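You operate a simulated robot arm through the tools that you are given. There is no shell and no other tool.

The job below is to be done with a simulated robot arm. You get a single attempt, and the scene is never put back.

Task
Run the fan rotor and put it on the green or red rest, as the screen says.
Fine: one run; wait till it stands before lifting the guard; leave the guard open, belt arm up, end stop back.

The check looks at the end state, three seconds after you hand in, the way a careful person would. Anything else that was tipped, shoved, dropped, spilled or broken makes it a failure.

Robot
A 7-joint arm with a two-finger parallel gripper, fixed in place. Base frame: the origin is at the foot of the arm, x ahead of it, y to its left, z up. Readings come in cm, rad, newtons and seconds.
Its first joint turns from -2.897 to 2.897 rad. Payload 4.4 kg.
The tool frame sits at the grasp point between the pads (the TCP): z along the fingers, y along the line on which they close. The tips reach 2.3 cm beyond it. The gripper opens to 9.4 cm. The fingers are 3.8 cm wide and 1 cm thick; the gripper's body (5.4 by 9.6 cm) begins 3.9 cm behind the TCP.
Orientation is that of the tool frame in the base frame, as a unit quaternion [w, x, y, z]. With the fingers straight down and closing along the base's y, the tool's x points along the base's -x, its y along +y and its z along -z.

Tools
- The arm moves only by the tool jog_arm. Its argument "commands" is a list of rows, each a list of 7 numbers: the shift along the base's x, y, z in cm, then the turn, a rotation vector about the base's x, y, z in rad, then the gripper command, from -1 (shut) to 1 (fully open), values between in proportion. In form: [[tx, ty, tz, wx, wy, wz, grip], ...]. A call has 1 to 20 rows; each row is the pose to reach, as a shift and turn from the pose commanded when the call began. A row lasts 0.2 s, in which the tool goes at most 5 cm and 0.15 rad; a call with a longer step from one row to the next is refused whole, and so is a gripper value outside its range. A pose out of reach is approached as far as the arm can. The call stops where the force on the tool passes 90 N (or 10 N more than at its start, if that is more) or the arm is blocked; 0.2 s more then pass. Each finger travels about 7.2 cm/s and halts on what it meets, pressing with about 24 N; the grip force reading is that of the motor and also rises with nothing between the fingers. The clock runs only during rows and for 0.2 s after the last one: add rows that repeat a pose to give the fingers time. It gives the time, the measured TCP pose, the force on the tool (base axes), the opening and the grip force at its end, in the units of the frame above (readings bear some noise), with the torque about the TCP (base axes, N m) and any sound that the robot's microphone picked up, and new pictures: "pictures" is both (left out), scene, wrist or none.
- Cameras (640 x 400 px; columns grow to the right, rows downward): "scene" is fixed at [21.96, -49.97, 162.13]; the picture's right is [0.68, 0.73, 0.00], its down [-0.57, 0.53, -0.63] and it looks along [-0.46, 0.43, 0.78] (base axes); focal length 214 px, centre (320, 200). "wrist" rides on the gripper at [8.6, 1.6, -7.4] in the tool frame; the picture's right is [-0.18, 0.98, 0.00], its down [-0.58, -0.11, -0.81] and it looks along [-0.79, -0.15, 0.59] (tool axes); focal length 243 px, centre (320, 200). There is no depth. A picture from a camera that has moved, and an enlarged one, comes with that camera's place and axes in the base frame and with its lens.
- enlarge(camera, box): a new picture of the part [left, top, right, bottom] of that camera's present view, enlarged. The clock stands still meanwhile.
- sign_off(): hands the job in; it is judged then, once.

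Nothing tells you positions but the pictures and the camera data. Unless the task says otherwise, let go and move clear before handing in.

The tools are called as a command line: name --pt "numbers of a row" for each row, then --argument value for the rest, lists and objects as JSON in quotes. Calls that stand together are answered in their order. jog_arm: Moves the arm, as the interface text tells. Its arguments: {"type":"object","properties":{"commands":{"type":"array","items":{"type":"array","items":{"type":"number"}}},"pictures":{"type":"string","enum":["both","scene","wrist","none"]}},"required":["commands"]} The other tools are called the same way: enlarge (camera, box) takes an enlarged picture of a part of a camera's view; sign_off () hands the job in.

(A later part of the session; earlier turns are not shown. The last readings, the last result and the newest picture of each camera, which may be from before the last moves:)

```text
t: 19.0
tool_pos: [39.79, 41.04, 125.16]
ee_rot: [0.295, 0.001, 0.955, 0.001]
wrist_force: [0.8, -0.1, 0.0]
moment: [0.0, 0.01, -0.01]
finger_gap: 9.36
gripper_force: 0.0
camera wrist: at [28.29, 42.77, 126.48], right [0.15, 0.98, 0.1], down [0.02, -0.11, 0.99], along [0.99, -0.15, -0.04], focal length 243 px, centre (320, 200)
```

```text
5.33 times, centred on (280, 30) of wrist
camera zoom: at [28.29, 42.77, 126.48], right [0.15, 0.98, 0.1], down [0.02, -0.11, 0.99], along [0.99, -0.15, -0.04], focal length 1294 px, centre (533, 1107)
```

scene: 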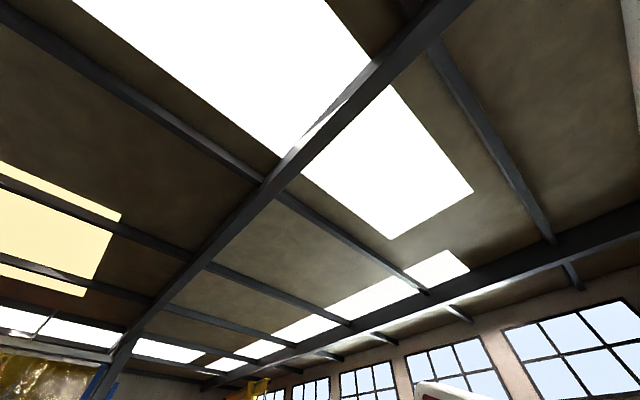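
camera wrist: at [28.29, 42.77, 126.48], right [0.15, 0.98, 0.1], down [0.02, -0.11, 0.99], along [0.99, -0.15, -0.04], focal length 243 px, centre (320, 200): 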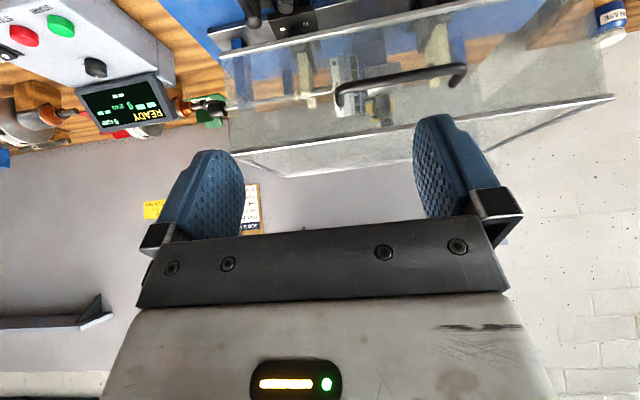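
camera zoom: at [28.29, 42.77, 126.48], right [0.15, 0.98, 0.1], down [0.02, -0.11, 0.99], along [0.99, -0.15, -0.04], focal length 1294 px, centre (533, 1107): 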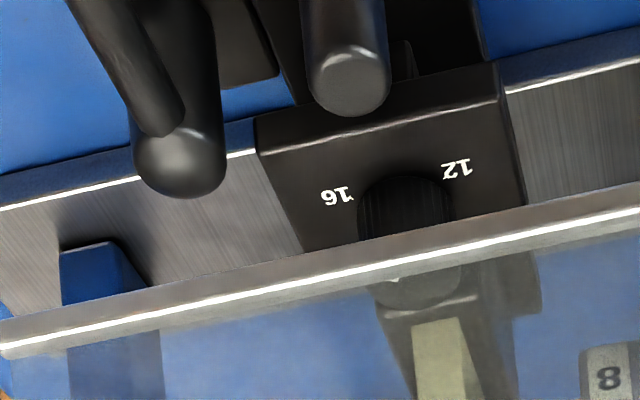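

The setup looks ready, but I want to be sure the knob really points at 600. I'll move in front of the panel for a close look.

jog_arm --pt "0 -4 0 0 0.05 0 1" --pt "0 -8 0 0 0.1 0 1" --pt "0 -12 0 0 0.15 0 1" --pt "0 -16 0 0 0.2 0 1" --pt "0 -20 0 0 0.25 0 1" --pt "2 -24 0 0 0.3 0 1" --pt "4 -28 0 0 0.35 0 1" --pt "6 -32 0 0 0.4 0 1" --pt "8 -36 0 0 0.45 0 1" --pt "10 -40 0 0 0.5 0 1" --pt "12 -44 -1 0 0.55 0 1" --pt "14 -45.6 -4 0 0.6 0 1" --pt "16 -45.6 -8 0 0.6 0 1" --pt "18 -45.6 -12 0 0.6 0 1" --pt "18.8 -45.6 -14 0 0.6 0 1" --pictures "wrist"

```text
t: 22.2
tool_pos: [58.73, -4.54, 111.05]
ee_rot: [0.0, 0.0, 1.0, 0.0]
wrist_force: [-0.2, 0.0, 1.3]
moment: [0.02, 0.0, -0.01]
finger_gap: 9.41
gripper_force: 0.1
camera wrist: at [49.99, -2.89, 118.62], right [0.18, 0.98, 0.0], down [0.58, -0.11, 0.81], along [0.79, -0.15, -0.59], focal length 243 px, centre (320, 200)
```

wrist: 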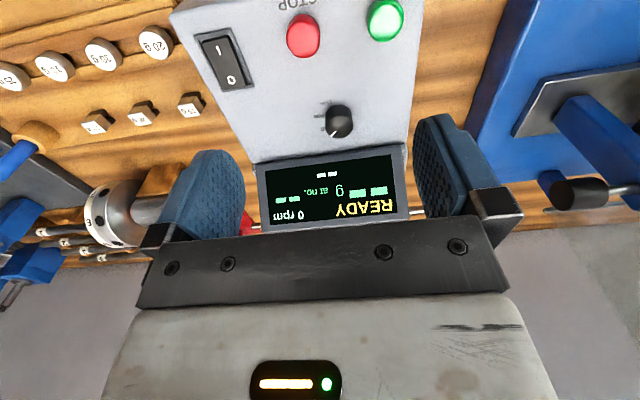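

enlarge --camera "wrist" --box '[300, 90, 380, 140]'

enlarge --camera "wrist" --box '[170, 0, 420, 156]'

enlarge --camera "wrist" --box '[510, 60, 640, 220]'

```text
8.00 times, centred on (340, 115) of wrist
camera zoom: at [49.99, -2.89, 118.62], right [0.18, 0.98, 0.0], down [0.58, -0.11, 0.81], along [0.79, -0.15, -0.59], focal length 1941 px, centre (160, 880)
```

zoom: 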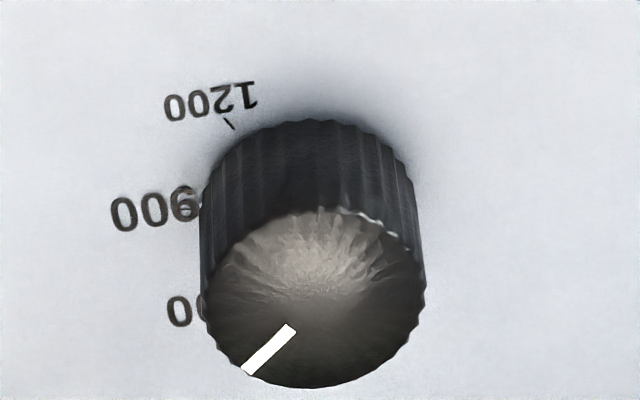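

```text
2.56 times, centred on (295, 78) of wrist
camera zoom: at [49.99, -2.89, 118.62], right [0.18, 0.98, 0.0], down [0.58, -0.11, 0.81], along [0.79, -0.15, -0.59], focal length 621 px, centre (384, 512)
```

zoom: 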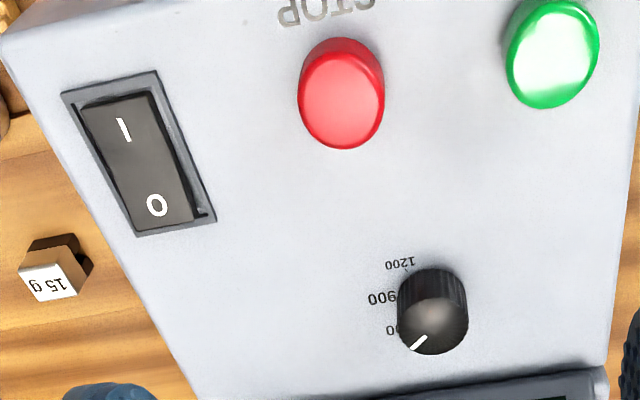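

```text
2.50 times, centred on (575, 140) of wrist
camera zoom: at [49.99, -2.89, 118.62], right [0.18, 0.98, 0.0], down [0.58, -0.11, 0.81], along [0.79, -0.15, -0.59], focal length 606 px, centre (-318, 350)
```

zoom: 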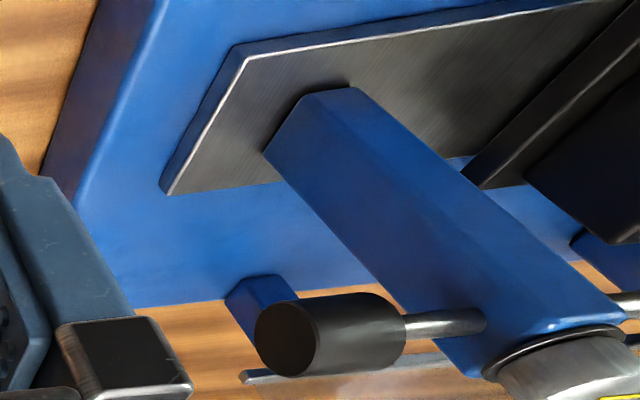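

The knob's pointer is at the 600 mark, so everything matches the job sheet. START's face is near [58.2, 1.1, 94.6]; I'll close the fingers and move above it.

jog_arm --pt "-0.2 2 -1 0 0 0 -1" --pt "-0.5 5.6 -2 0 0 0 -1" --pt "-0.5 5.6 -5 0 0 0 -1" --pt "-0.5 5.6 -8 0 0 0 -1" --pt "-0.5 5.6 -10 0 0 0 -1" --pt "-0.5 5.6 -11 0 0 0 -1" --pictures "wrist"

```text
t: 23.6
tool_pos: [58.16, 0.87, 100.37]
ee_rot: [0.0, -0.001, 1.0, -0.001]
wrist_force: [0.3, 0.1, 0.0]
moment: [0.0, 0.01, 0.03]
finger_gap: 0.0
gripper_force: 23.7
camera wrist: at [49.43, 2.64, 107.97], right [0.18, 0.98, 0.0], down [0.58, -0.11, 0.81], along [0.79, -0.15, -0.59], focal length 243 px, centre (320, 200)
```

wrist: 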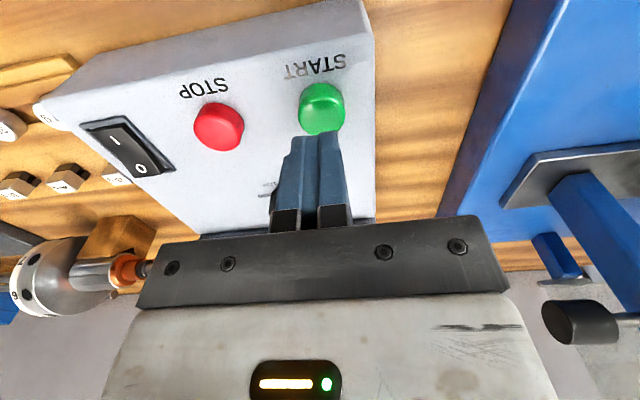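

The closed fingertips are right above the green START button. I'll press down in small steps watching the force.

jog_arm --pt "0 0.2 -1 0 0 0 -1" --pt "0 0.2 -2 0 0 0 -1" --pt "0 0.2 -2.8 0 0 0 -1" --pt "0 0.2 -3.3 0 0 0 -1" --pictures "wrist"

```text
t: 24.6
tool_pos: [58.28, 1.05, 96.84]
ee_rot: [-0.001, 0.0, 1.0, -0.001]
wrist_force: [-0.7, -0.7, 3.1]
moment: [-0.04, -0.01, 0.01]
finger_gap: 0.03
gripper_force: 23.3
heard: click
camera wrist: at [49.52, 2.77, 104.44], right [0.18, 0.98, 0.0], down [0.58, -0.11, 0.81], along [0.79, -0.15, -0.59], focal length 243 px, centre (320, 200)
```

wrist: 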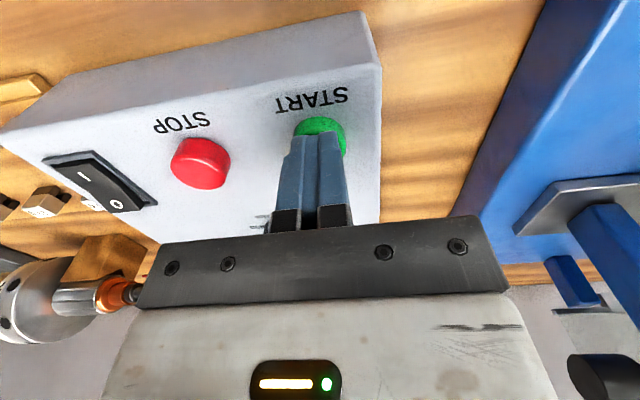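

I heard the button click at a light force, so I'll raise straight up and check the screen.

jog_arm --pt "0 0 3 0 0 0 -1" --pt "0 0 7 0 0 0 -1" --pt "0 -2 11 0 0 0 -1" --pt "0 -5 14.5 0 0 0 -1" --pictures "wrist"

```text
t: 25.6
tool_pos: [58.7, -4.08, 111.4]
ee_rot: [0.0, 0.0, 1.0, 0.0]
wrist_force: [-0.6, 0.0, -0.1]
moment: [0.0, -0.01, -0.02]
finger_gap: 0.0
gripper_force: 24.0
camera wrist: at [49.84, -2.36, 118.99], right [0.18, 0.98, 0.0], down [0.58, -0.11, 0.81], along [0.79, -0.15, -0.59], focal length 243 px, centre (320, 200)
```

wrist: 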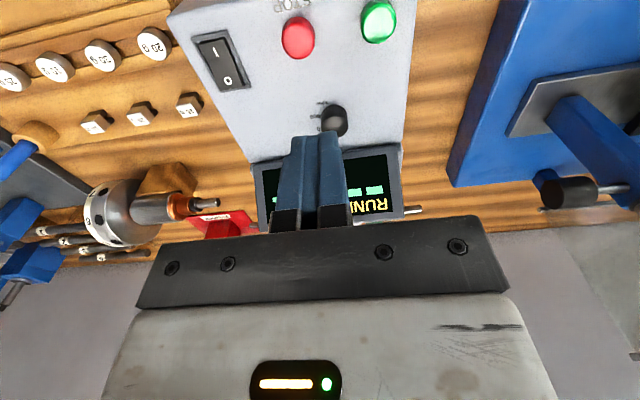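

The screen says RUN..., so the run has started. I'll open the fingers to clear the view and wait.

jog_arm --pt "0 0 0 0 0 0 1" --pt "0 0 0 0 0 0 1" --pt "0 0 0 0 0 0 1" --pt "0 0 0 0 0 0 1" --pt "0 0 0 0 0 0 1" --pictures "wrist"

enlarge --camera "wrist" --box '[240, 130, 420, 240]'

```text
t: 26.8
tool_pos: [58.69, -3.99, 111.44]
ee_rot: [0.0, 0.0, 1.0, 0.0]
wrist_force: [0.2, -0.1, 0.2]
moment: [-0.02, -0.03, 0.01]
finger_gap: 9.41
gripper_force: 0.1
camera wrist: at [49.85, -2.35, 118.99], right [0.18, 0.98, 0.0], down [0.58, -0.11, 0.81], along [0.79, -0.15, -0.59], focal length 243 px, centre (320, 200)
```

wrist: 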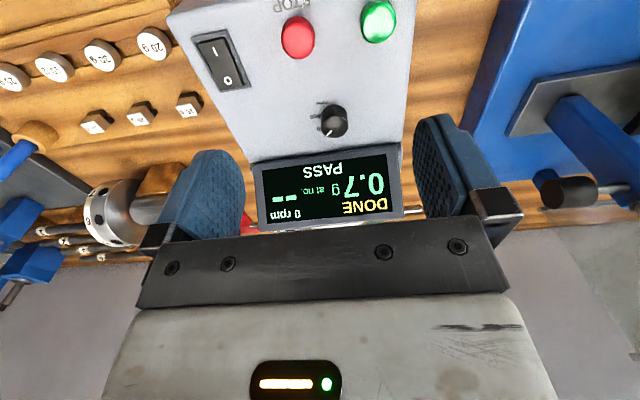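

```text
3.56 times, centred on (330, 185) of wrist
camera zoom: at [49.85, -2.35, 118.99], right [0.18, 0.98, 0.0], down [0.58, -0.11, 0.81], along [0.79, -0.15, -0.59], focal length 863 px, centre (284, 253)
```

zoom: 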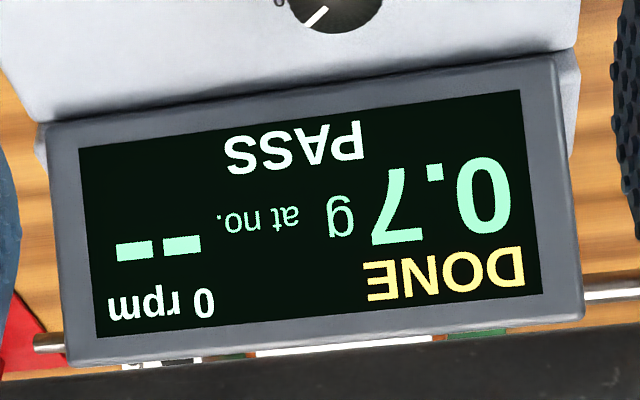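

The screen reads DONE, 0.7 g, PASS, 0 rpm, so the rotor goes on the green rest. The guard box seems hinged at its rear bottom (about x 88, z 97), with the handle bar at about [56.5, 42–56, 112.5]. I'll back off and turn the tool to point forward with fingers closing vertically.

jog_arm --pt "-3 3.4 1 -0.0806 -0.0806 0.0806 1" --pt "-6 6.8 2 -0.1612 -0.1612 0.1612 1" --pt "-9 10.2 3 -0.2418 -0.2418 0.2418 1" --pt "-12 13.6 4 -0.3224 -0.3224 0.3224 1" --pt "-15 17 5 -0.403 -0.403 0.403 1" --pt "-18 20.4 6 -0.4836 -0.4836 0.4836 1" --pt "-20 23.8 6 -0.5642 -0.5642 0.5642 1" --pt "-20 27.2 6 -0.6448 -0.6448 0.6448 1" --pt "-20 30.6 6 -0.7254 -0.7254 0.7254 1" --pt "-20 34 6 -0.806 -0.806 0.806 1" --pt "-20 37.4 6 -0.8866 -0.8866 0.8866 1" --pt "-20 40.8 6 -0.9672 -0.9672 0.9672 1" --pt "-20 44.2 6 -1.0478 -1.0478 1.0478 1" --pt "-20 47.6 6 -1.1284 -1.1284 1.1284 1" --pt "-20 51 6 -1.209 -1.209 1.209 1" --pictures "wrist"

```text
t: 30.0
tool_pos: [38.25, 46.99, 117.32]
ee_rot: [-0.5, 0.5, -0.499, 0.501]
wrist_force: [0.3, -0.1, 0.6]
moment: [-0.01, -0.02, 0.02]
finger_gap: 9.4
gripper_force: 0.0
camera wrist: at [30.65, 38.49, 115.76], right [0.0, 0.18, -0.98], down [-0.81, 0.58, 0.11], along [0.59, 0.79, 0.15], focal length 243 px, centre (320, 200)
```

wrist: 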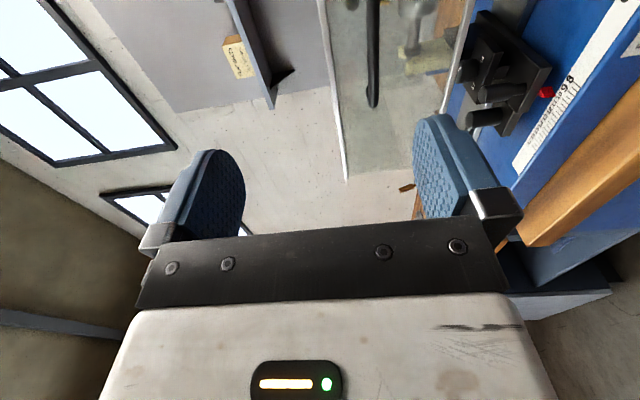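

The tool now points at the guard with fingers one above the other, and the bar reads at z≈112.7. I'll approach the bar with the fingers partly open.

jog_arm --pt "2 1 -2 0 0 0 0.1" --pt "5 2 -4 0 0 0 0.1" --pt "9 2 -4.65 0 0 0 0.1" --pt "12 2 -4.65 0 0 0 0.1" --pictures "wrist"

```text
t: 31.0
tool_pos: [50.18, 49.28, 112.58]
ee_rot: [-0.5, 0.5, -0.5, 0.5]
wrist_force: [-0.5, -0.4, 0.0]
moment: [0.01, -0.01, -0.05]
finger_gap: 5.17
gripper_force: 0.0
camera wrist: at [42.67, 40.68, 111.15], right [0.0, 0.18, -0.98], down [-0.81, 0.58, 0.11], along [0.59, 0.79, 0.15], focal length 243 px, centre (320, 200)
```

wrist: 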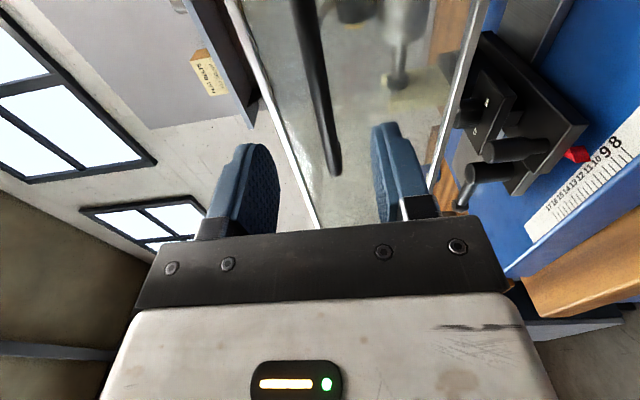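

The bar lies neatly between the two fingers. I'll move the last 5.5 cm forward.

jog_arm --pt "2 0 0.1 0 0 0 0.1" --pt "4 0 0.1 0 0 0 0.1" --pt "5.4 0 0.1 0 0 0 0.1" --pictures "wrist"

```text
t: 31.8
tool_pos: [55.56, 49.24, 112.66]
ee_rot: [0.5, -0.499, 0.501, -0.499]
wrist_force: [0.4, -0.5, -0.5]
moment: [0.0, 0.0, 0.0]
finger_gap: 5.17
gripper_force: 0.1
camera wrist: at [47.96, 40.62, 111.2], right [0.0, 0.19, -0.98], down [-0.81, 0.58, 0.11], along [0.59, 0.79, 0.15], focal length 243 px, centre (320, 200)
```

wrist: 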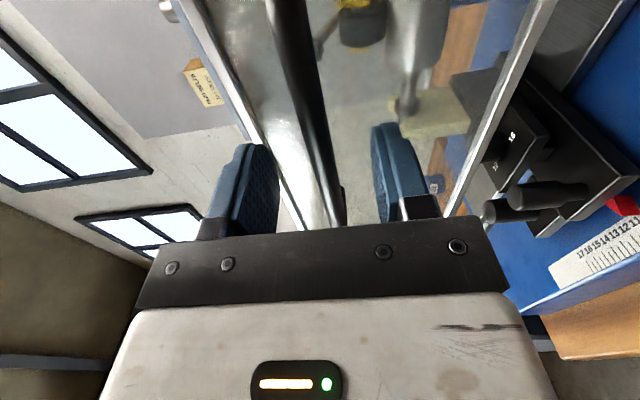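

The bar is between the pads. I'll close on it.

jog_arm --pt "0 0 0 0 0 0 -1" --pt "0 0 0 0 0 0 -1" --pt "0 0 0 0 0 0 -1" --pt "0 0 0 0 0 0 -1" --pictures "wrist"

```text
t: 32.8
tool_pos: [55.58, 49.16, 112.69]
ee_rot: [-0.499, 0.5, -0.5, 0.501]
wrist_force: [10.1, -0.8, -9.5]
moment: [-0.12, 0.14, 0.29]
finger_gap: 1.16
gripper_force: 44.6
camera wrist: at [47.94, 40.61, 111.14], right [0.0, 0.18, -0.98], down [-0.81, 0.58, 0.11], along [0.59, 0.79, 0.15], focal length 243 px, centre (320, 200)
```

wrist: 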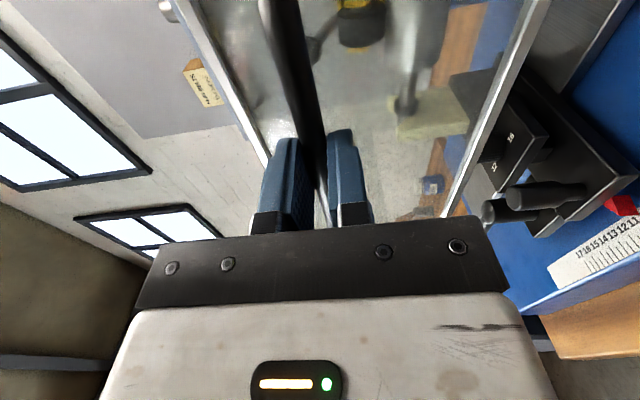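

The bar is gripped (gap 1.16 cm). I'll lift the guard slowly along an arc about the rear hinge, starting with 10° and checking the forces.

jog_arm --pt "0.27 0 0.55 0 0 0 -1" --pt "0.55 0 1.09 0 0 0 -1" --pt "1.15 0 2.17 0 0 0 -1" --pt "1.78 0 3.22 0 0 0 -1" --pt "2.45 0 4.25 0 0 0 -1" --pt "3.15 0 5.25 0 0 0 -1" --pictures "wrist"

```text
t: 34.2
tool_pos: [58.92, 49.04, 117.99]
ee_rot: [-0.499, 0.501, -0.5, 0.499]
wrist_force: [28.9, 24.9, -25.3]
moment: [0.56, 0.36, 0.43]
finger_gap: 1.16
gripper_force: 45.0
camera wrist: at [51.29, 40.51, 116.5], right [0.0, 0.18, -0.98], down [-0.81, 0.58, 0.11], along [0.59, 0.79, 0.15], focal length 243 px, centre (320, 200)
```

wrist: 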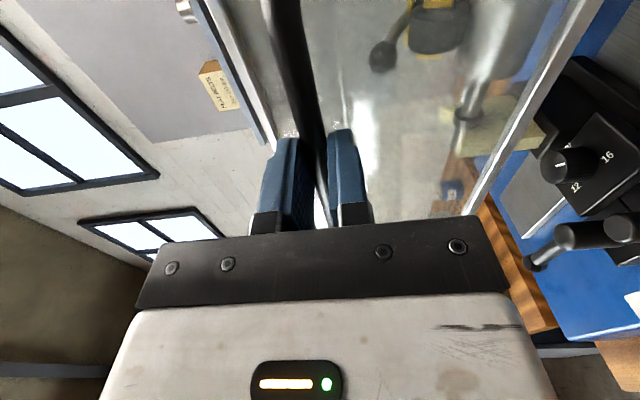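

The guard is rising, but there is a side and radial pull of a few tens of newtons, so my arc is slightly off. I'll nudge toward the hinge and sideways a little and read the force.

jog_arm --pt "0.15 0.15 -0.1 0 0 0 -1" --pt "0.3 0.3 -0.2 0 0 0 -1" --pt "0.3 0.3 -0.2 0 0 0 -1" --pictures "none"

```text
t: 35.0
tool_pos: [59.14, 49.3, 118.13]
ee_rot: [0.501, -0.498, 0.501, -0.5]
wrist_force: [-19.1, -33.7, 12.9]
moment: [-0.22, -0.19, -0.57]
finger_gap: 1.18
gripper_force: 45.0
```

The forces flipped sign, so the neutral point is about in between. I'll correct for that and continue along a refined arc (hinge about x 87.5, z 96.6).

jog_arm --pt "-0.12 -0.17 0.07 0 0 0 -1" --pt "0.37 -0.17 0.69 0 0 0 -1" --pt "0.87 -0.17 1.3 0 0 0 -1" --pt "1.37 -0.17 1.88 0 0 0 -1" --pt "1.87 -0.17 2.45 0 0 0 -1" --pt "2.4 -0.17 3.0 0 0 0 -1" --pt "2.92 -0.17 3.55 0 0 0 -1" --pictures "none"

```text
t: 36.6
tool_pos: [62.18, 49.25, 121.34]
ee_rot: [0.5, -0.5, 0.501, -0.499]
wrist_force: [-13.5, 2.3, 10.8]
moment: [0.63, -0.07, 1.05]
finger_gap: 1.17
gripper_force: 44.4
```

Forces are low now and the guard is about 18° open. I'll continue to about 33° with a small correction.

jog_arm --pt "0.5 0 0.63 0 0 0 -1" --pt "1.12 0 1.2 0 0 0 -1" --pt "1.8 0 1.8 0 0 0 -1" --pt "2.51 0 2.38 0 0 0 -1" --pt "3.25 0 2.95 0 0 0 -1" --pt "3.96 0 3.49 0 0 0 -1" --pt "4.7 0 4.02 0 0 0 -1" --pt "5.46 0 4.53 0 0 0 -1" --pt "6.25 0 5.02 0 0 0 -1" --pt "7.02 0 5.48 0 0 0 -1" --pictures "wrist"

```text
t: 38.8
tool_pos: [69.12, 49.31, 126.53]
ee_rot: [0.498, -0.501, 0.501, -0.5]
wrist_force: [22.3, 21.8, -40.1]
moment: [1.28, 0.56, 0.58]
finger_gap: 1.19
gripper_force: 44.9
camera wrist: at [61.52, 40.64, 125.08], right [0.0, 0.18, -0.98], down [-0.81, 0.58, 0.11], along [0.59, 0.79, 0.15], focal length 243 px, centre (320, 200)
```

wrist: 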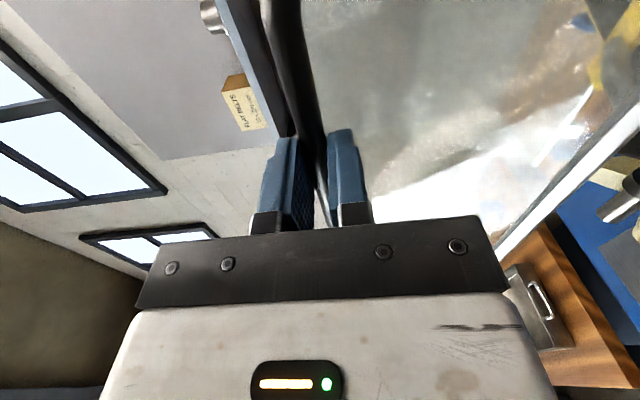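

The pull toward the hinge tells me the true radius is nearer 29.8 cm, with the hinge about [83.2, 99.6]. The guard is now around 38° open; I'll continue with the corrected arc.

jog_arm --pt "0.12 0.12 -0.22 0 0 0 -1" --pt "0.5 0.12 -0.03 0 0 0 -1" --pt "0.9 0.12 0.13 0 0 0 -1" --pt "1.65 0.12 0.46 0 0 0 -1" --pt "2.4 0.12 0.76 0 0 0 -1" --pt "3.1 0.12 1.03 0 0 0 -1" --pictures "none"

```text
t: 40.2
tool_pos: [72.24, 49.17, 128.11]
ee_rot: [0.501, -0.498, 0.5, -0.5]
wrist_force: [-1.5, -31.7, 2.1]
moment: [0.69, 0.0, -1.19]
finger_gap: 1.18
gripper_force: 44.5
```

The radial force is now near zero; refitting gives a hinge near [87.5, 95.8] with radius 35.4 and about 37° open. I'll continue to about 50°.

jog_arm --pt "0 -0.15 0 0 0 0 -1" --pt "0.6 -0.17 0.27 0 0 0 -1" --pt "1.18 -0.17 0.5 0 0 0 -1" --pt "2.33 -0.17 0.95 0 0 0 -1" --pt "3.5 -0.17 1.35 0 0 0 -1" --pt "4.68 -0.17 1.71 0 0 0 -1" --pt "5.87 -0.17 2.03 0 0 0 -1" --pt "7.07 -0.17 2.31 0 0 0 -1" --pictures "wrist"

```text
t: 42.0
tool_pos: [79.37, 49.19, 130.2]
ee_rot: [0.5, -0.5, 0.501, -0.499]
wrist_force: [-2.2, 25.2, 16.3]
moment: [1.44, -0.17, 0.26]
finger_gap: 1.18
gripper_force: 44.9
camera wrist: at [71.74, 40.68, 128.67], right [0.0, 0.19, -0.98], down [-0.81, 0.58, 0.11], along [0.59, 0.79, 0.15], focal length 243 px, centre (320, 200)
```

wrist: 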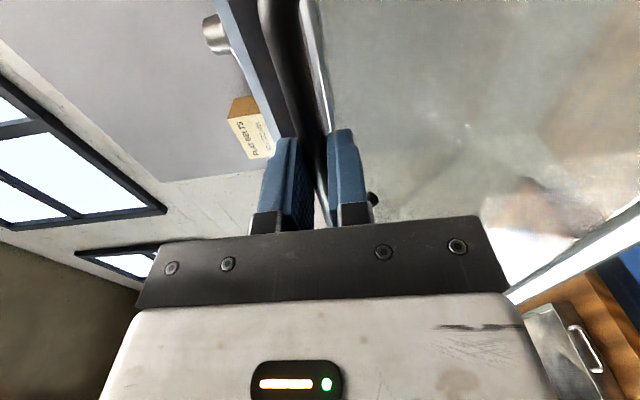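

About 50° open with modest forces. Continuing along the arc over the top.

jog_arm --pt "0 0.07 0.08 0 0 0 -1" --pt "1.21 0.07 0.31 0 0 0 -1" --pt "2.43 0.07 0.51 0 0 0 -1" --pt "3.65 0.07 0.66 0 0 0 -1" --pt "4.88 0.07 0.76 0 0 0 -1" --pt "6.11 0.07 0.83 0 0 0 -1" --pt "7.34 0.07 0.85 0 0 0 -1" --pictures "wrist"

```text
t: 43.6
tool_pos: [86.66, 49.24, 130.83]
ee_rot: [0.499, -0.5, 0.502, -0.499]
wrist_force: [1.5, -4.1, -13.4]
moment: [1.73, 0.31, -1.0]
finger_gap: 1.17
gripper_force: 44.9
camera wrist: at [79.09, 40.63, 129.32], right [0.0, 0.18, -0.98], down [-0.81, 0.58, 0.11], along [0.59, 0.79, 0.15], focal length 243 px, centre (320, 200)
```

wrist: 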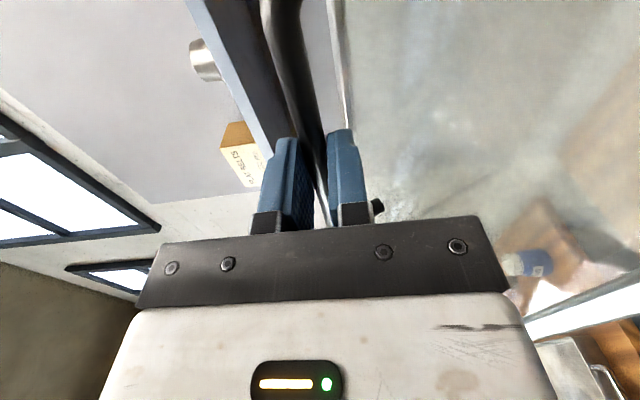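

The guard is past its top, about 61° open. To keep the gripper body clear of the guard's lower rail I'll now tilt the tool with it while continuing.

jog_arm --pt "1.22 0 -0.04 0 0.06 0 -1" --pt "2.46 0 -0.06 0 0.12 0 -1" --pt "3.68 0 -0.11 0 0.18 0 -1" --pt "4.9 0 -0.21 0 0.24 0 -1" --pt "6.14 0 -0.35 0 0.3 0 -1" --pictures "wrist"

```text
t: 44.8
tool_pos: [92.73, 49.14, 130.58]
ee_rot: [0.418, -0.569, 0.571, -0.419]
wrist_force: [-4.7, -29.7, -38.4]
moment: [0.96, 0.56, -1.27]
finger_gap: 1.18
gripper_force: 44.6
camera wrist: at [84.93, 40.69, 131.31], right [-0.29, 0.18, -0.94], down [-0.74, 0.58, 0.34], along [0.61, 0.79, -0.03], focal length 243 px, centre (320, 200)
```

wrist: 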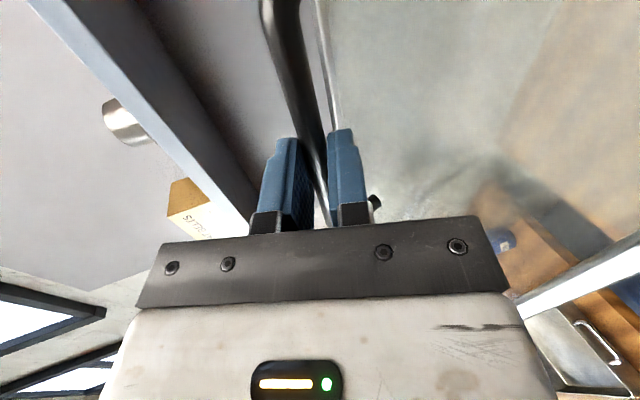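

About 71° open, pulling in slightly. Continue with a small correction, still tilting with the guard.

jog_arm --pt "0 -0.13 -0.2 0 0 0 -1" --pt "1.22 -0.13 -0.39 0 0.06 0 -1" --pt "2.43 -0.13 -0.61 0 0.12 0 -1" --pt "3.63 -0.13 -0.89 0 0.18 0 -1" --pictures "wrist"

```text
t: 45.8
tool_pos: [96.19, 49.31, 129.83]
ee_rot: [-0.368, 0.604, -0.604, 0.366]
wrist_force: [-3.6, 12.5, -21.1]
moment: [1.15, 0.25, -0.73]
finger_gap: 1.18
gripper_force: 44.8
camera wrist: at [88.71, 40.67, 131.96], right [-0.45, 0.18, -0.87], down [-0.67, 0.58, 0.47], along [0.59, 0.79, -0.14], focal length 243 px, centre (320, 200)
```

wrist: 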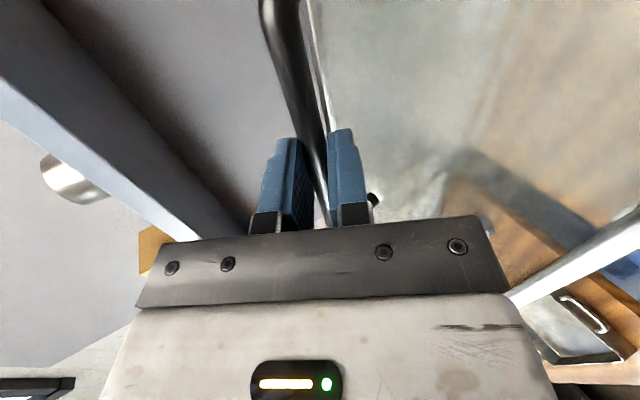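

Around 77° open and still moving freely. I'll keep following it until it stops or reach runs out.

jog_arm --pt "1.2 0.05 -0.42 0 0.06 0 -1" --pt "2.38 0.05 -0.77 0 0.12 0 -1" --pt "3.56 0.05 -1.17 0 0.18 0 -1" --pt "4.73 0.05 -1.6 0 0.24 0 -1" --pictures "wrist"

```text
t: 46.7
tool_pos: [99.69, 49.28, 128.63]
ee_rot: [0.309, -0.636, 0.636, -0.31]
wrist_force: [-26.0, 0.2, -0.4]
moment: [1.18, 0.23, -0.92]
finger_gap: 1.19
gripper_force: 45.2
stopped in row 4: the force on the tool passed its limit at 134 N (the readings are from after the stop); the commanded pose is now the measured one
camera wrist: at [92.73, 40.69, 132.16], right [-0.61, 0.18, -0.77], down [-0.57, 0.58, 0.58], along [0.56, 0.79, -0.25], focal length 243 px, centre (320, 200)
```

wrist: 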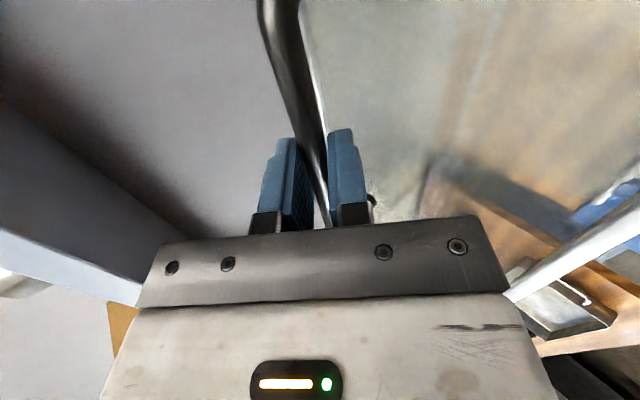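

The guard met its stop at about 83° open, leaning back past its balance point. I'll open the fingers a little, without touching the panel, and check it stays.

jog_arm --pt "0 0 0 0 0 0 -0.4" --pt "0 0 0 0 0 0 -0.4" --pt "0 0 0 0 0 0 -0.4" --pictures "wrist"

```text
t: 47.5
tool_pos: [99.85, 49.12, 128.65]
ee_rot: [0.307, -0.636, 0.637, -0.31]
wrist_force: [0.8, 0.1, 0.0]
moment: [-0.01, 0.01, 0.0]
finger_gap: 2.78
gripper_force: 0.0
camera wrist: at [92.81, 40.65, 132.13], right [-0.61, 0.18, -0.77], down [-0.57, 0.58, 0.58], along [0.56, 0.79, -0.25], focal length 243 px, centre (320, 200)
```

wrist: 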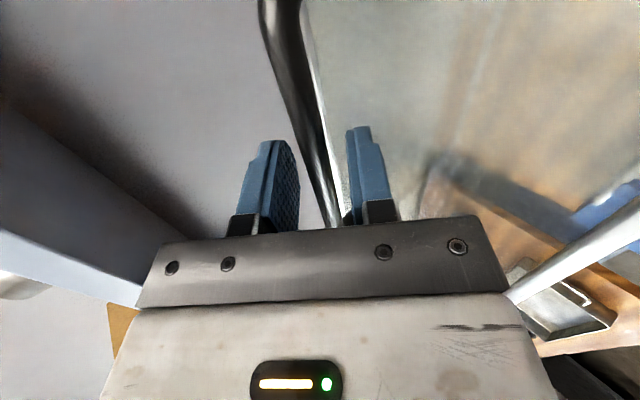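

The guard stays open by itself. I'll slide the fingers off the bar backwards and retreat.

jog_arm --pt "-0.8 0 0.62 0 0 0 -0.4" --pt "-2.4 0 1.86 0 0 0 -0.4" --pt "-4.7 0 3.7 0 0 0 -0.4" --pt "-8 0 5 0 -0.06 0 -0.4" --pt "-12 0 5 0 -0.14 0 -0.4" --pt "-16 0 5 0 -0.22 0 -0.4" --pt "-20 0 5 0 -0.3 0 -0.4" --pt "-24 0 5 0 -0.3 0 -0.4" --pictures "wrist"

```text
t: 49.3
tool_pos: [75.76, 49.07, 133.35]
ee_rot: [-0.399, 0.583, -0.583, 0.401]
wrist_force: [-0.7, 0.1, -1.6]
moment: [-0.01, 0.01, 0.03]
finger_gap: 2.82
gripper_force: 0.0
camera wrist: at [68.07, 40.5, 134.55], right [-0.35, 0.18, -0.92], down [-0.71, 0.58, 0.39], along [0.61, 0.79, -0.07], focal length 243 px, centre (320, 200)
```

wrist: 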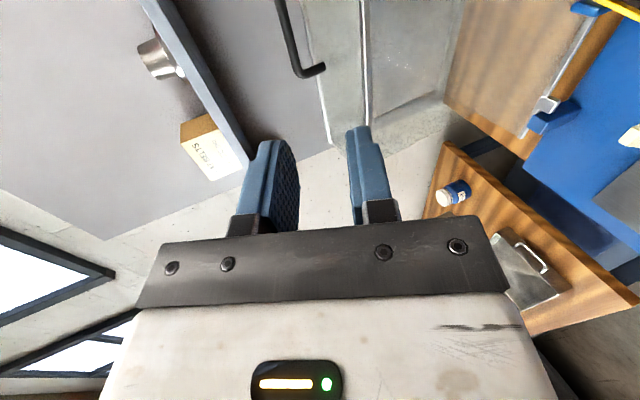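

The guard stays open behind the machine. I'll swing the tool back to pointing down and look at the exposed rotor from the front.

jog_arm --pt "-2 -0.7 0 0.0718 0.0718 -0.1047 1" --pt "-4 -1.4 0 0.1437 0.1437 -0.2094 1" --pt "-6 -2.1 0 0.2155 0.2155 -0.3141 1" --pt "-8 -2.8 0 0.2874 0.2874 -0.4188 1" --pt "-10 -3.5 0 0.3592 0.3592 -0.5235 1" --pt "-12 -4.2 0 0.4311 0.4311 -0.6282 1" --pt "-14 -4.9 0 0.5029 0.5029 -0.7328 1" --pt "-16 -5.6 0 0.5748 0.5748 -0.8375 1" --pt "-18 -6.3 0 0.6466 0.6466 -0.9422 1" --pt "-20 -7 0 0.7185 0.7185 -1.0469 1" --pt "-22 -7.7 0 0.7903 0.7903 -1.1516 1" --pt "-24 -8.4 0 0.8622 0.8622 -1.2563 1" --pt "-25.8 -9 0 0.934 0.934 -1.361 1" --pictures "wrist"

```text
t: 52.1
tool_pos: [49.91, 40.22, 133.83]
ee_rot: [-0.002, 0.001, 1.0, 0.0]
wrist_force: [0.5, 0.0, -0.1]
moment: [0.01, 0.02, -0.02]
finger_gap: 9.43
gripper_force: 0.1
camera wrist: at [41.14, 42.02, 141.41], right [0.19, 0.98, 0.0], down [0.58, -0.11, 0.8], along [0.79, -0.15, -0.59], focal length 243 px, centre (320, 200)
```

wrist: 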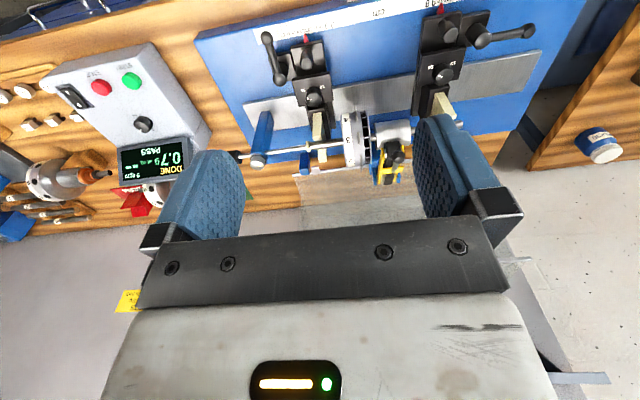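

Now the machine is clear to see. I'll enlarge the rotor, belt arm, end stop and the rests.

enlarge --camera "wrist" --box '[230, 80, 430, 205]'

enlarge --camera "wrist" --box '[320, 90, 440, 190]'

enlarge --camera "wrist" --box '[225, 90, 345, 190]'

enlarge --camera "wrist" --box '[380, 0, 560, 130]'

```text
3.20 times, centred on (330, 142) of wrist
camera zoom: at [41.14, 42.02, 141.41], right [0.19, 0.98, 0.0], down [0.58, -0.11, 0.8], along [0.79, -0.15, -0.59], focal length 776 px, centre (288, 384)
```

zoom: 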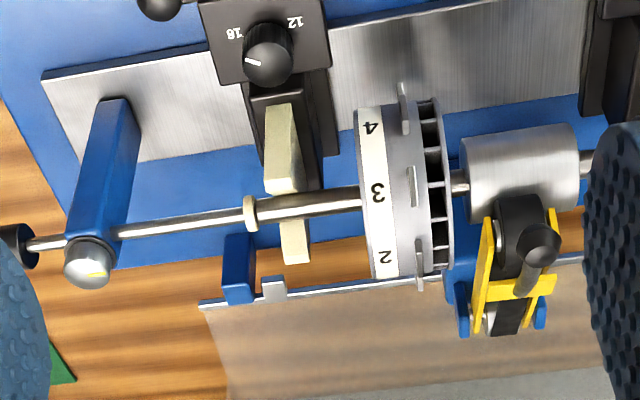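

```text
4.00 times, centred on (380, 140) of wrist
camera zoom: at [41.14, 42.02, 141.41], right [0.19, 0.98, 0.0], down [0.58, -0.11, 0.8], along [0.79, -0.15, -0.59], focal length 970 px, centre (80, 440)
```

zoom: 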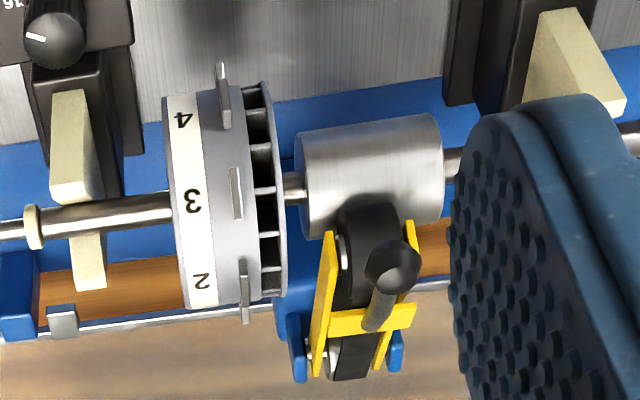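

```text
4.00 times, centred on (285, 140) of wrist
camera zoom: at [41.14, 42.02, 141.41], right [0.19, 0.98, 0.0], down [0.58, -0.11, 0.8], along [0.79, -0.15, -0.59], focal length 970 px, centre (460, 440)
```

zoom: 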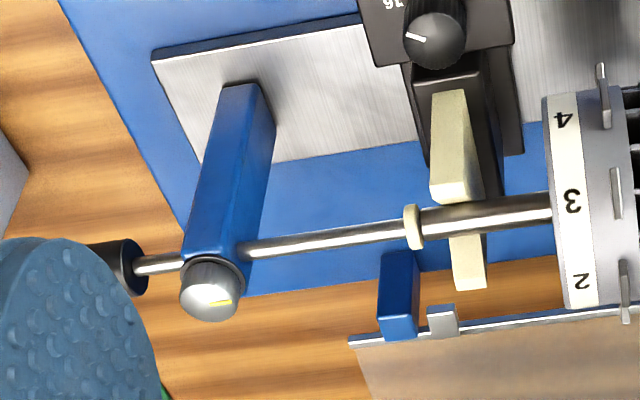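

```text
3.08 times, centred on (470, 65) of wrist
camera zoom: at [41.14, 42.02, 141.41], right [0.19, 0.98, 0.0], down [0.58, -0.11, 0.8], along [0.79, -0.15, -0.59], focal length 746 px, centre (-142, 615)
```

zoom: 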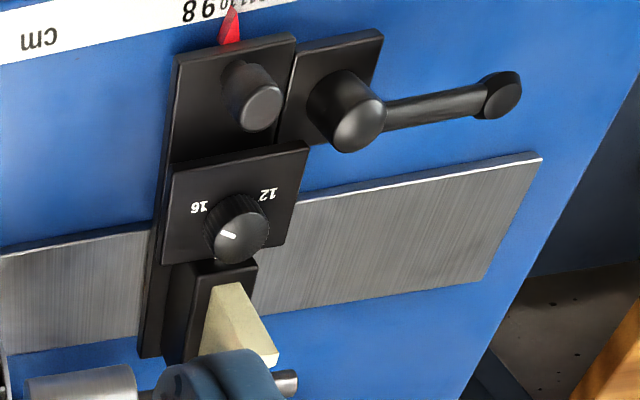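

I can see it all clearly: shaft on two V-blocks, end-stop rod with cream pad against the shaft's right end, belt arm with its ball handle resting on the drum. I'll take a second view from further right for triangulation.

jog_arm --pt "1 -4 -1 0 0 0 1" --pt "2 -8 -2 0 0 0 1" --pt "3 -12 -3 0 0 0 1" --pt "4 -16 -4 0 0 0 1" --pt "5 -20 -4 0 0 0 1" --pictures "wrist"

```text
t: 53.3
tool_pos: [54.91, 20.24, 129.57]
ee_rot: [-0.001, 0.0, 1.0, 0.0]
wrist_force: [0.5, -0.5, -0.5]
moment: [0.01, 0.01, 0.0]
finger_gap: 9.4
gripper_force: 0.0
camera wrist: at [46.2, 21.94, 137.14], right [0.18, 0.98, 0.0], down [0.58, -0.11, 0.81], along [0.79, -0.15, -0.59], focal length 243 px, centre (320, 200)
```

wrist: 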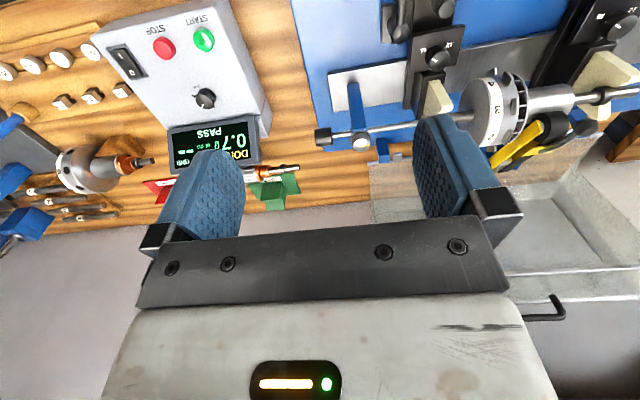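

enlarge --camera "wrist" --box '[430, 50, 640, 180]'

enlarge --camera "wrist" --box '[300, 60, 460, 175]'

enlarge --camera "wrist" --box '[120, 120, 320, 245]'

enlarge --camera "wrist" --box '[360, 130, 640, 330]'

```text
3.05 times, centred on (535, 115) of wrist
camera zoom: at [46.2, 21.94, 137.14], right [0.18, 0.98, 0.0], down [0.58, -0.11, 0.81], along [0.79, -0.15, -0.59], focal length 739 px, centre (-335, 459)
```

zoom: 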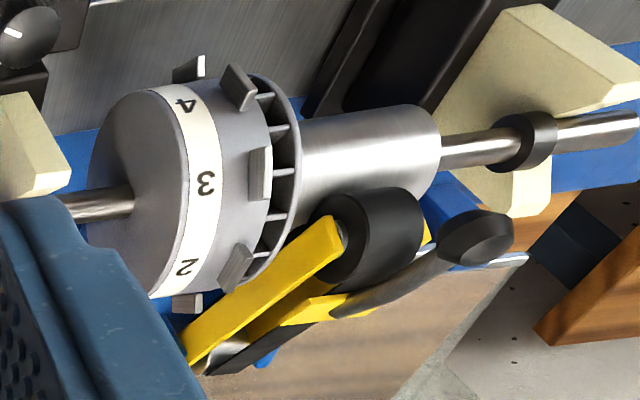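

```text
3.48 times, centred on (380, 118) of wrist
camera zoom: at [46.2, 21.94, 137.14], right [0.18, 0.98, 0.0], down [0.58, -0.11, 0.81], along [0.79, -0.15, -0.59], focal length 844 px, centre (111, 487)
```

zoom: 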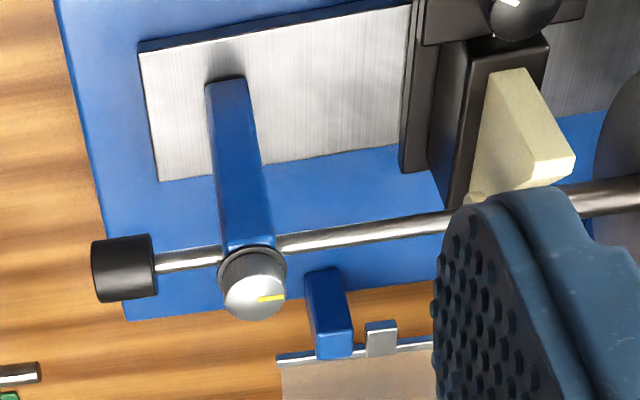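

```text
3.20 times, centred on (220, 182) of wrist
camera zoom: at [46.2, 21.94, 137.14], right [0.18, 0.98, 0.0], down [0.58, -0.11, 0.81], along [0.79, -0.15, -0.59], focal length 776 px, centre (640, 256)
```

zoom: 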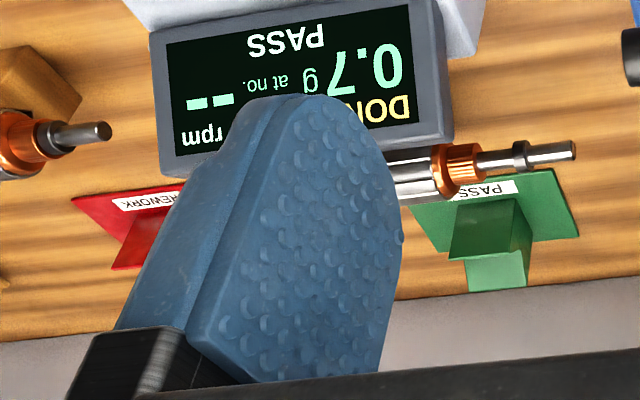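

```text
2.00 times, centred on (500, 230) of wrist
camera zoom: at [46.2, 21.94, 137.14], right [0.18, 0.98, 0.0], down [0.58, -0.11, 0.81], along [0.79, -0.15, -0.59], focal length 485 px, centre (-40, 140)
```

zoom: 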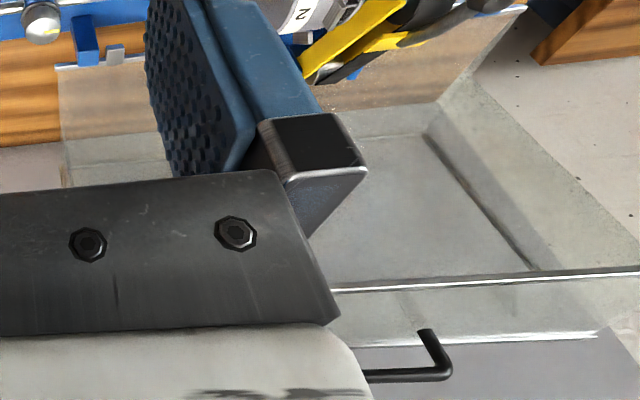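

The end-stop knob is at about [73.5, 17.4, 103.7], the ball handle at [69.3, 49.1, 113.8], the drum spans about y 46.6–53, and the green rest is near [100, −3, 88]. Before handling anything I'll look closely at the rests.

jog_arm --pt "2.5 -3.2 0 0 0 0 1" --pt "5 -6.4 0 0 0 0 1" --pt "7.5 -9.6 0 0 0 0 1" --pt "10 -12.8 0 0 0 0 1" --pt "12.5 -16 0 0 0 0 1" --pt "15 -19.2 -1 0 0 0 1" --pt "17.5 -22.4 -2 0 0 0 1" --pt "20 -25.6 -4 0 0 0 1" --pt "22.5 -28.8 -6 0 0 0 1" --pt "25 -32 -8 0 0 0 1" --pictures "wrist"

```text
t: 55.5
tool_pos: [79.93, -11.79, 122.02]
ee_rot: [-0.001, 0.0, 1.0, -0.001]
wrist_force: [-0.9, 0.1, 0.8]
moment: [0.01, -0.02, 0.03]
finger_gap: 9.4
gripper_force: 0.1
camera wrist: at [71.14, -10.08, 129.57], right [0.18, 0.98, 0.0], down [0.58, -0.11, 0.81], along [0.79, -0.15, -0.59], focal length 243 px, centre (320, 200)
```

wrist: 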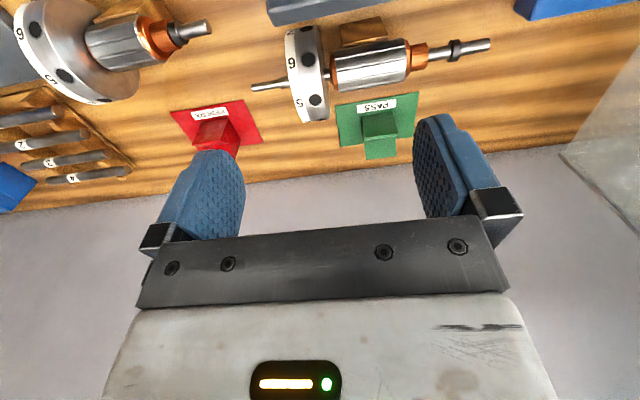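

enlarge --camera "wrist" --box '[320, 70, 440, 175]'

enlarge --camera "wrist" --box '[140, 70, 300, 175]'

enlarge --camera "wrist" --box '[240, 0, 500, 140]'

```text
3.81 times, centred on (380, 122) of wrist
camera zoom: at [71.14, -10.08, 129.57], right [0.18, 0.98, 0.0], down [0.58, -0.11, 0.81], along [0.79, -0.15, -0.59], focal length 924 px, centre (91, 495)
```

zoom: 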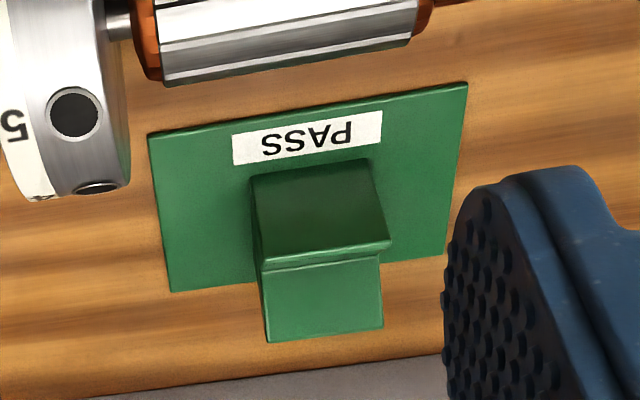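

```text
3.81 times, centred on (220, 122) of wrist
camera zoom: at [71.14, -10.08, 129.57], right [0.18, 0.98, 0.0], down [0.58, -0.11, 0.81], along [0.79, -0.15, -0.59], focal length 924 px, centre (701, 495)
```

zoom: 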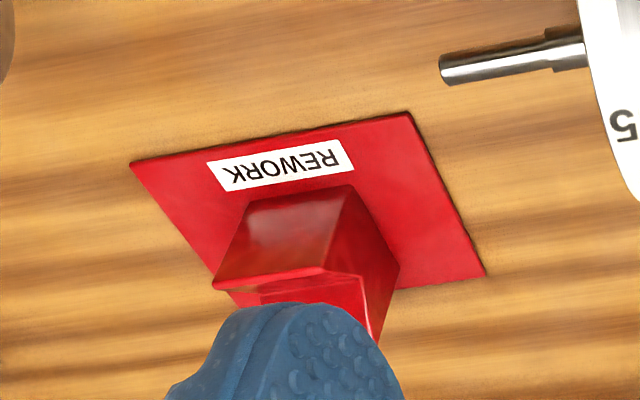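

```text
2.46 times, centred on (370, 70) of wrist
camera zoom: at [71.14, -10.08, 129.57], right [0.18, 0.98, 0.0], down [0.58, -0.11, 0.81], along [0.79, -0.15, -0.59], focal length 597 px, centre (197, 520)
```

zoom: 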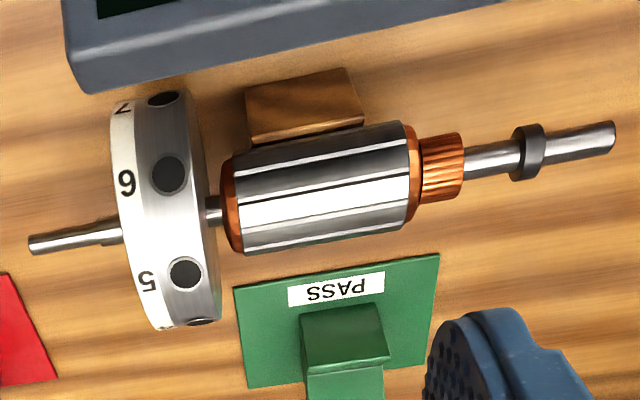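

The green rest is a plate with a V-block whose groove runs along y, at roughly x 103–108, ridges near z 93; the drum should lie in it. That's near my reach limit, so I'll test the reach high above it first.

jog_arm --pt "3 1 -1 0 0 0 1" --pt "6 2 -2 0 0 0 1" --pt "9 3 -3 0 0 0 1" --pt "12 4 -4 0 0 0 1" --pt "15 5 -5 0 0 0 1" --pt "18 6 -6 0 0 0 1" --pt "21 7 -7 0 0 0 1" --pt "24 7.7 -8 0 0 0 1" --pictures "wrist"

```text
t: 57.3
tool_pos: [103.84, -4.0, 113.73]
ee_rot: [0.0, 0.0, 1.0, -0.001]
wrist_force: [-0.8, 0.3, 1.0]
moment: [0.03, 0.02, 0.05]
finger_gap: 9.42
gripper_force: 0.1
camera wrist: at [95.11, -2.29, 121.31], right [0.18, 0.98, 0.0], down [0.58, -0.11, 0.81], along [0.79, -0.15, -0.59], focal length 243 px, centre (320, 200)
```

wrist: 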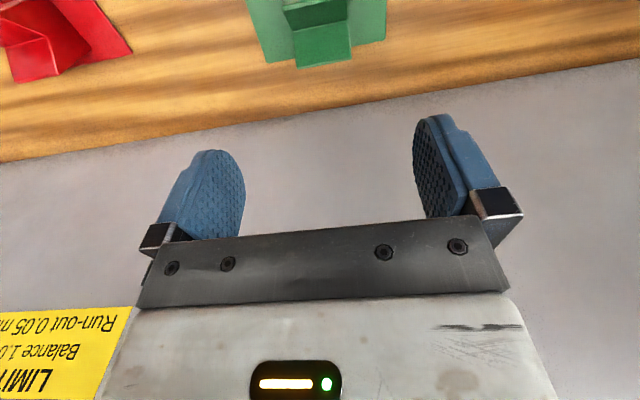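

Reach to x≈104 works at this height. From here I can measure the green rest nearly from above.

enlarge --camera "wrist" --box '[230, 0, 400, 106]'

enlarge --camera "wrist" --box '[0, 0, 160, 100]'

```text
3.76 times, centred on (315, 53) of wrist
camera zoom: at [95.11, -2.29, 121.31], right [0.18, 0.98, 0.0], down [0.58, -0.11, 0.81], along [0.79, -0.15, -0.59], focal length 913 px, centre (339, 753)
```

zoom: 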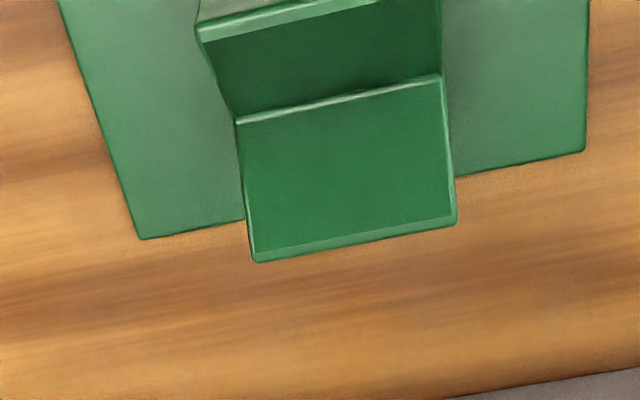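

```text
4.00 times, centred on (80, 50) of wrist
camera zoom: at [95.11, -2.29, 121.31], right [0.18, 0.98, 0.0], down [0.58, -0.11, 0.81], along [0.79, -0.15, -0.59], focal length 970 px, centre (1280, 800)
```

zoom: 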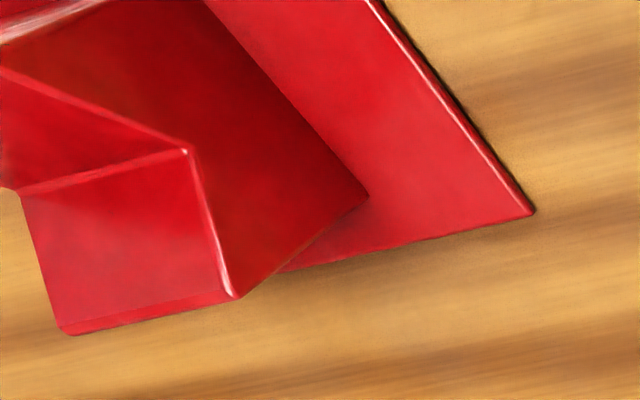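

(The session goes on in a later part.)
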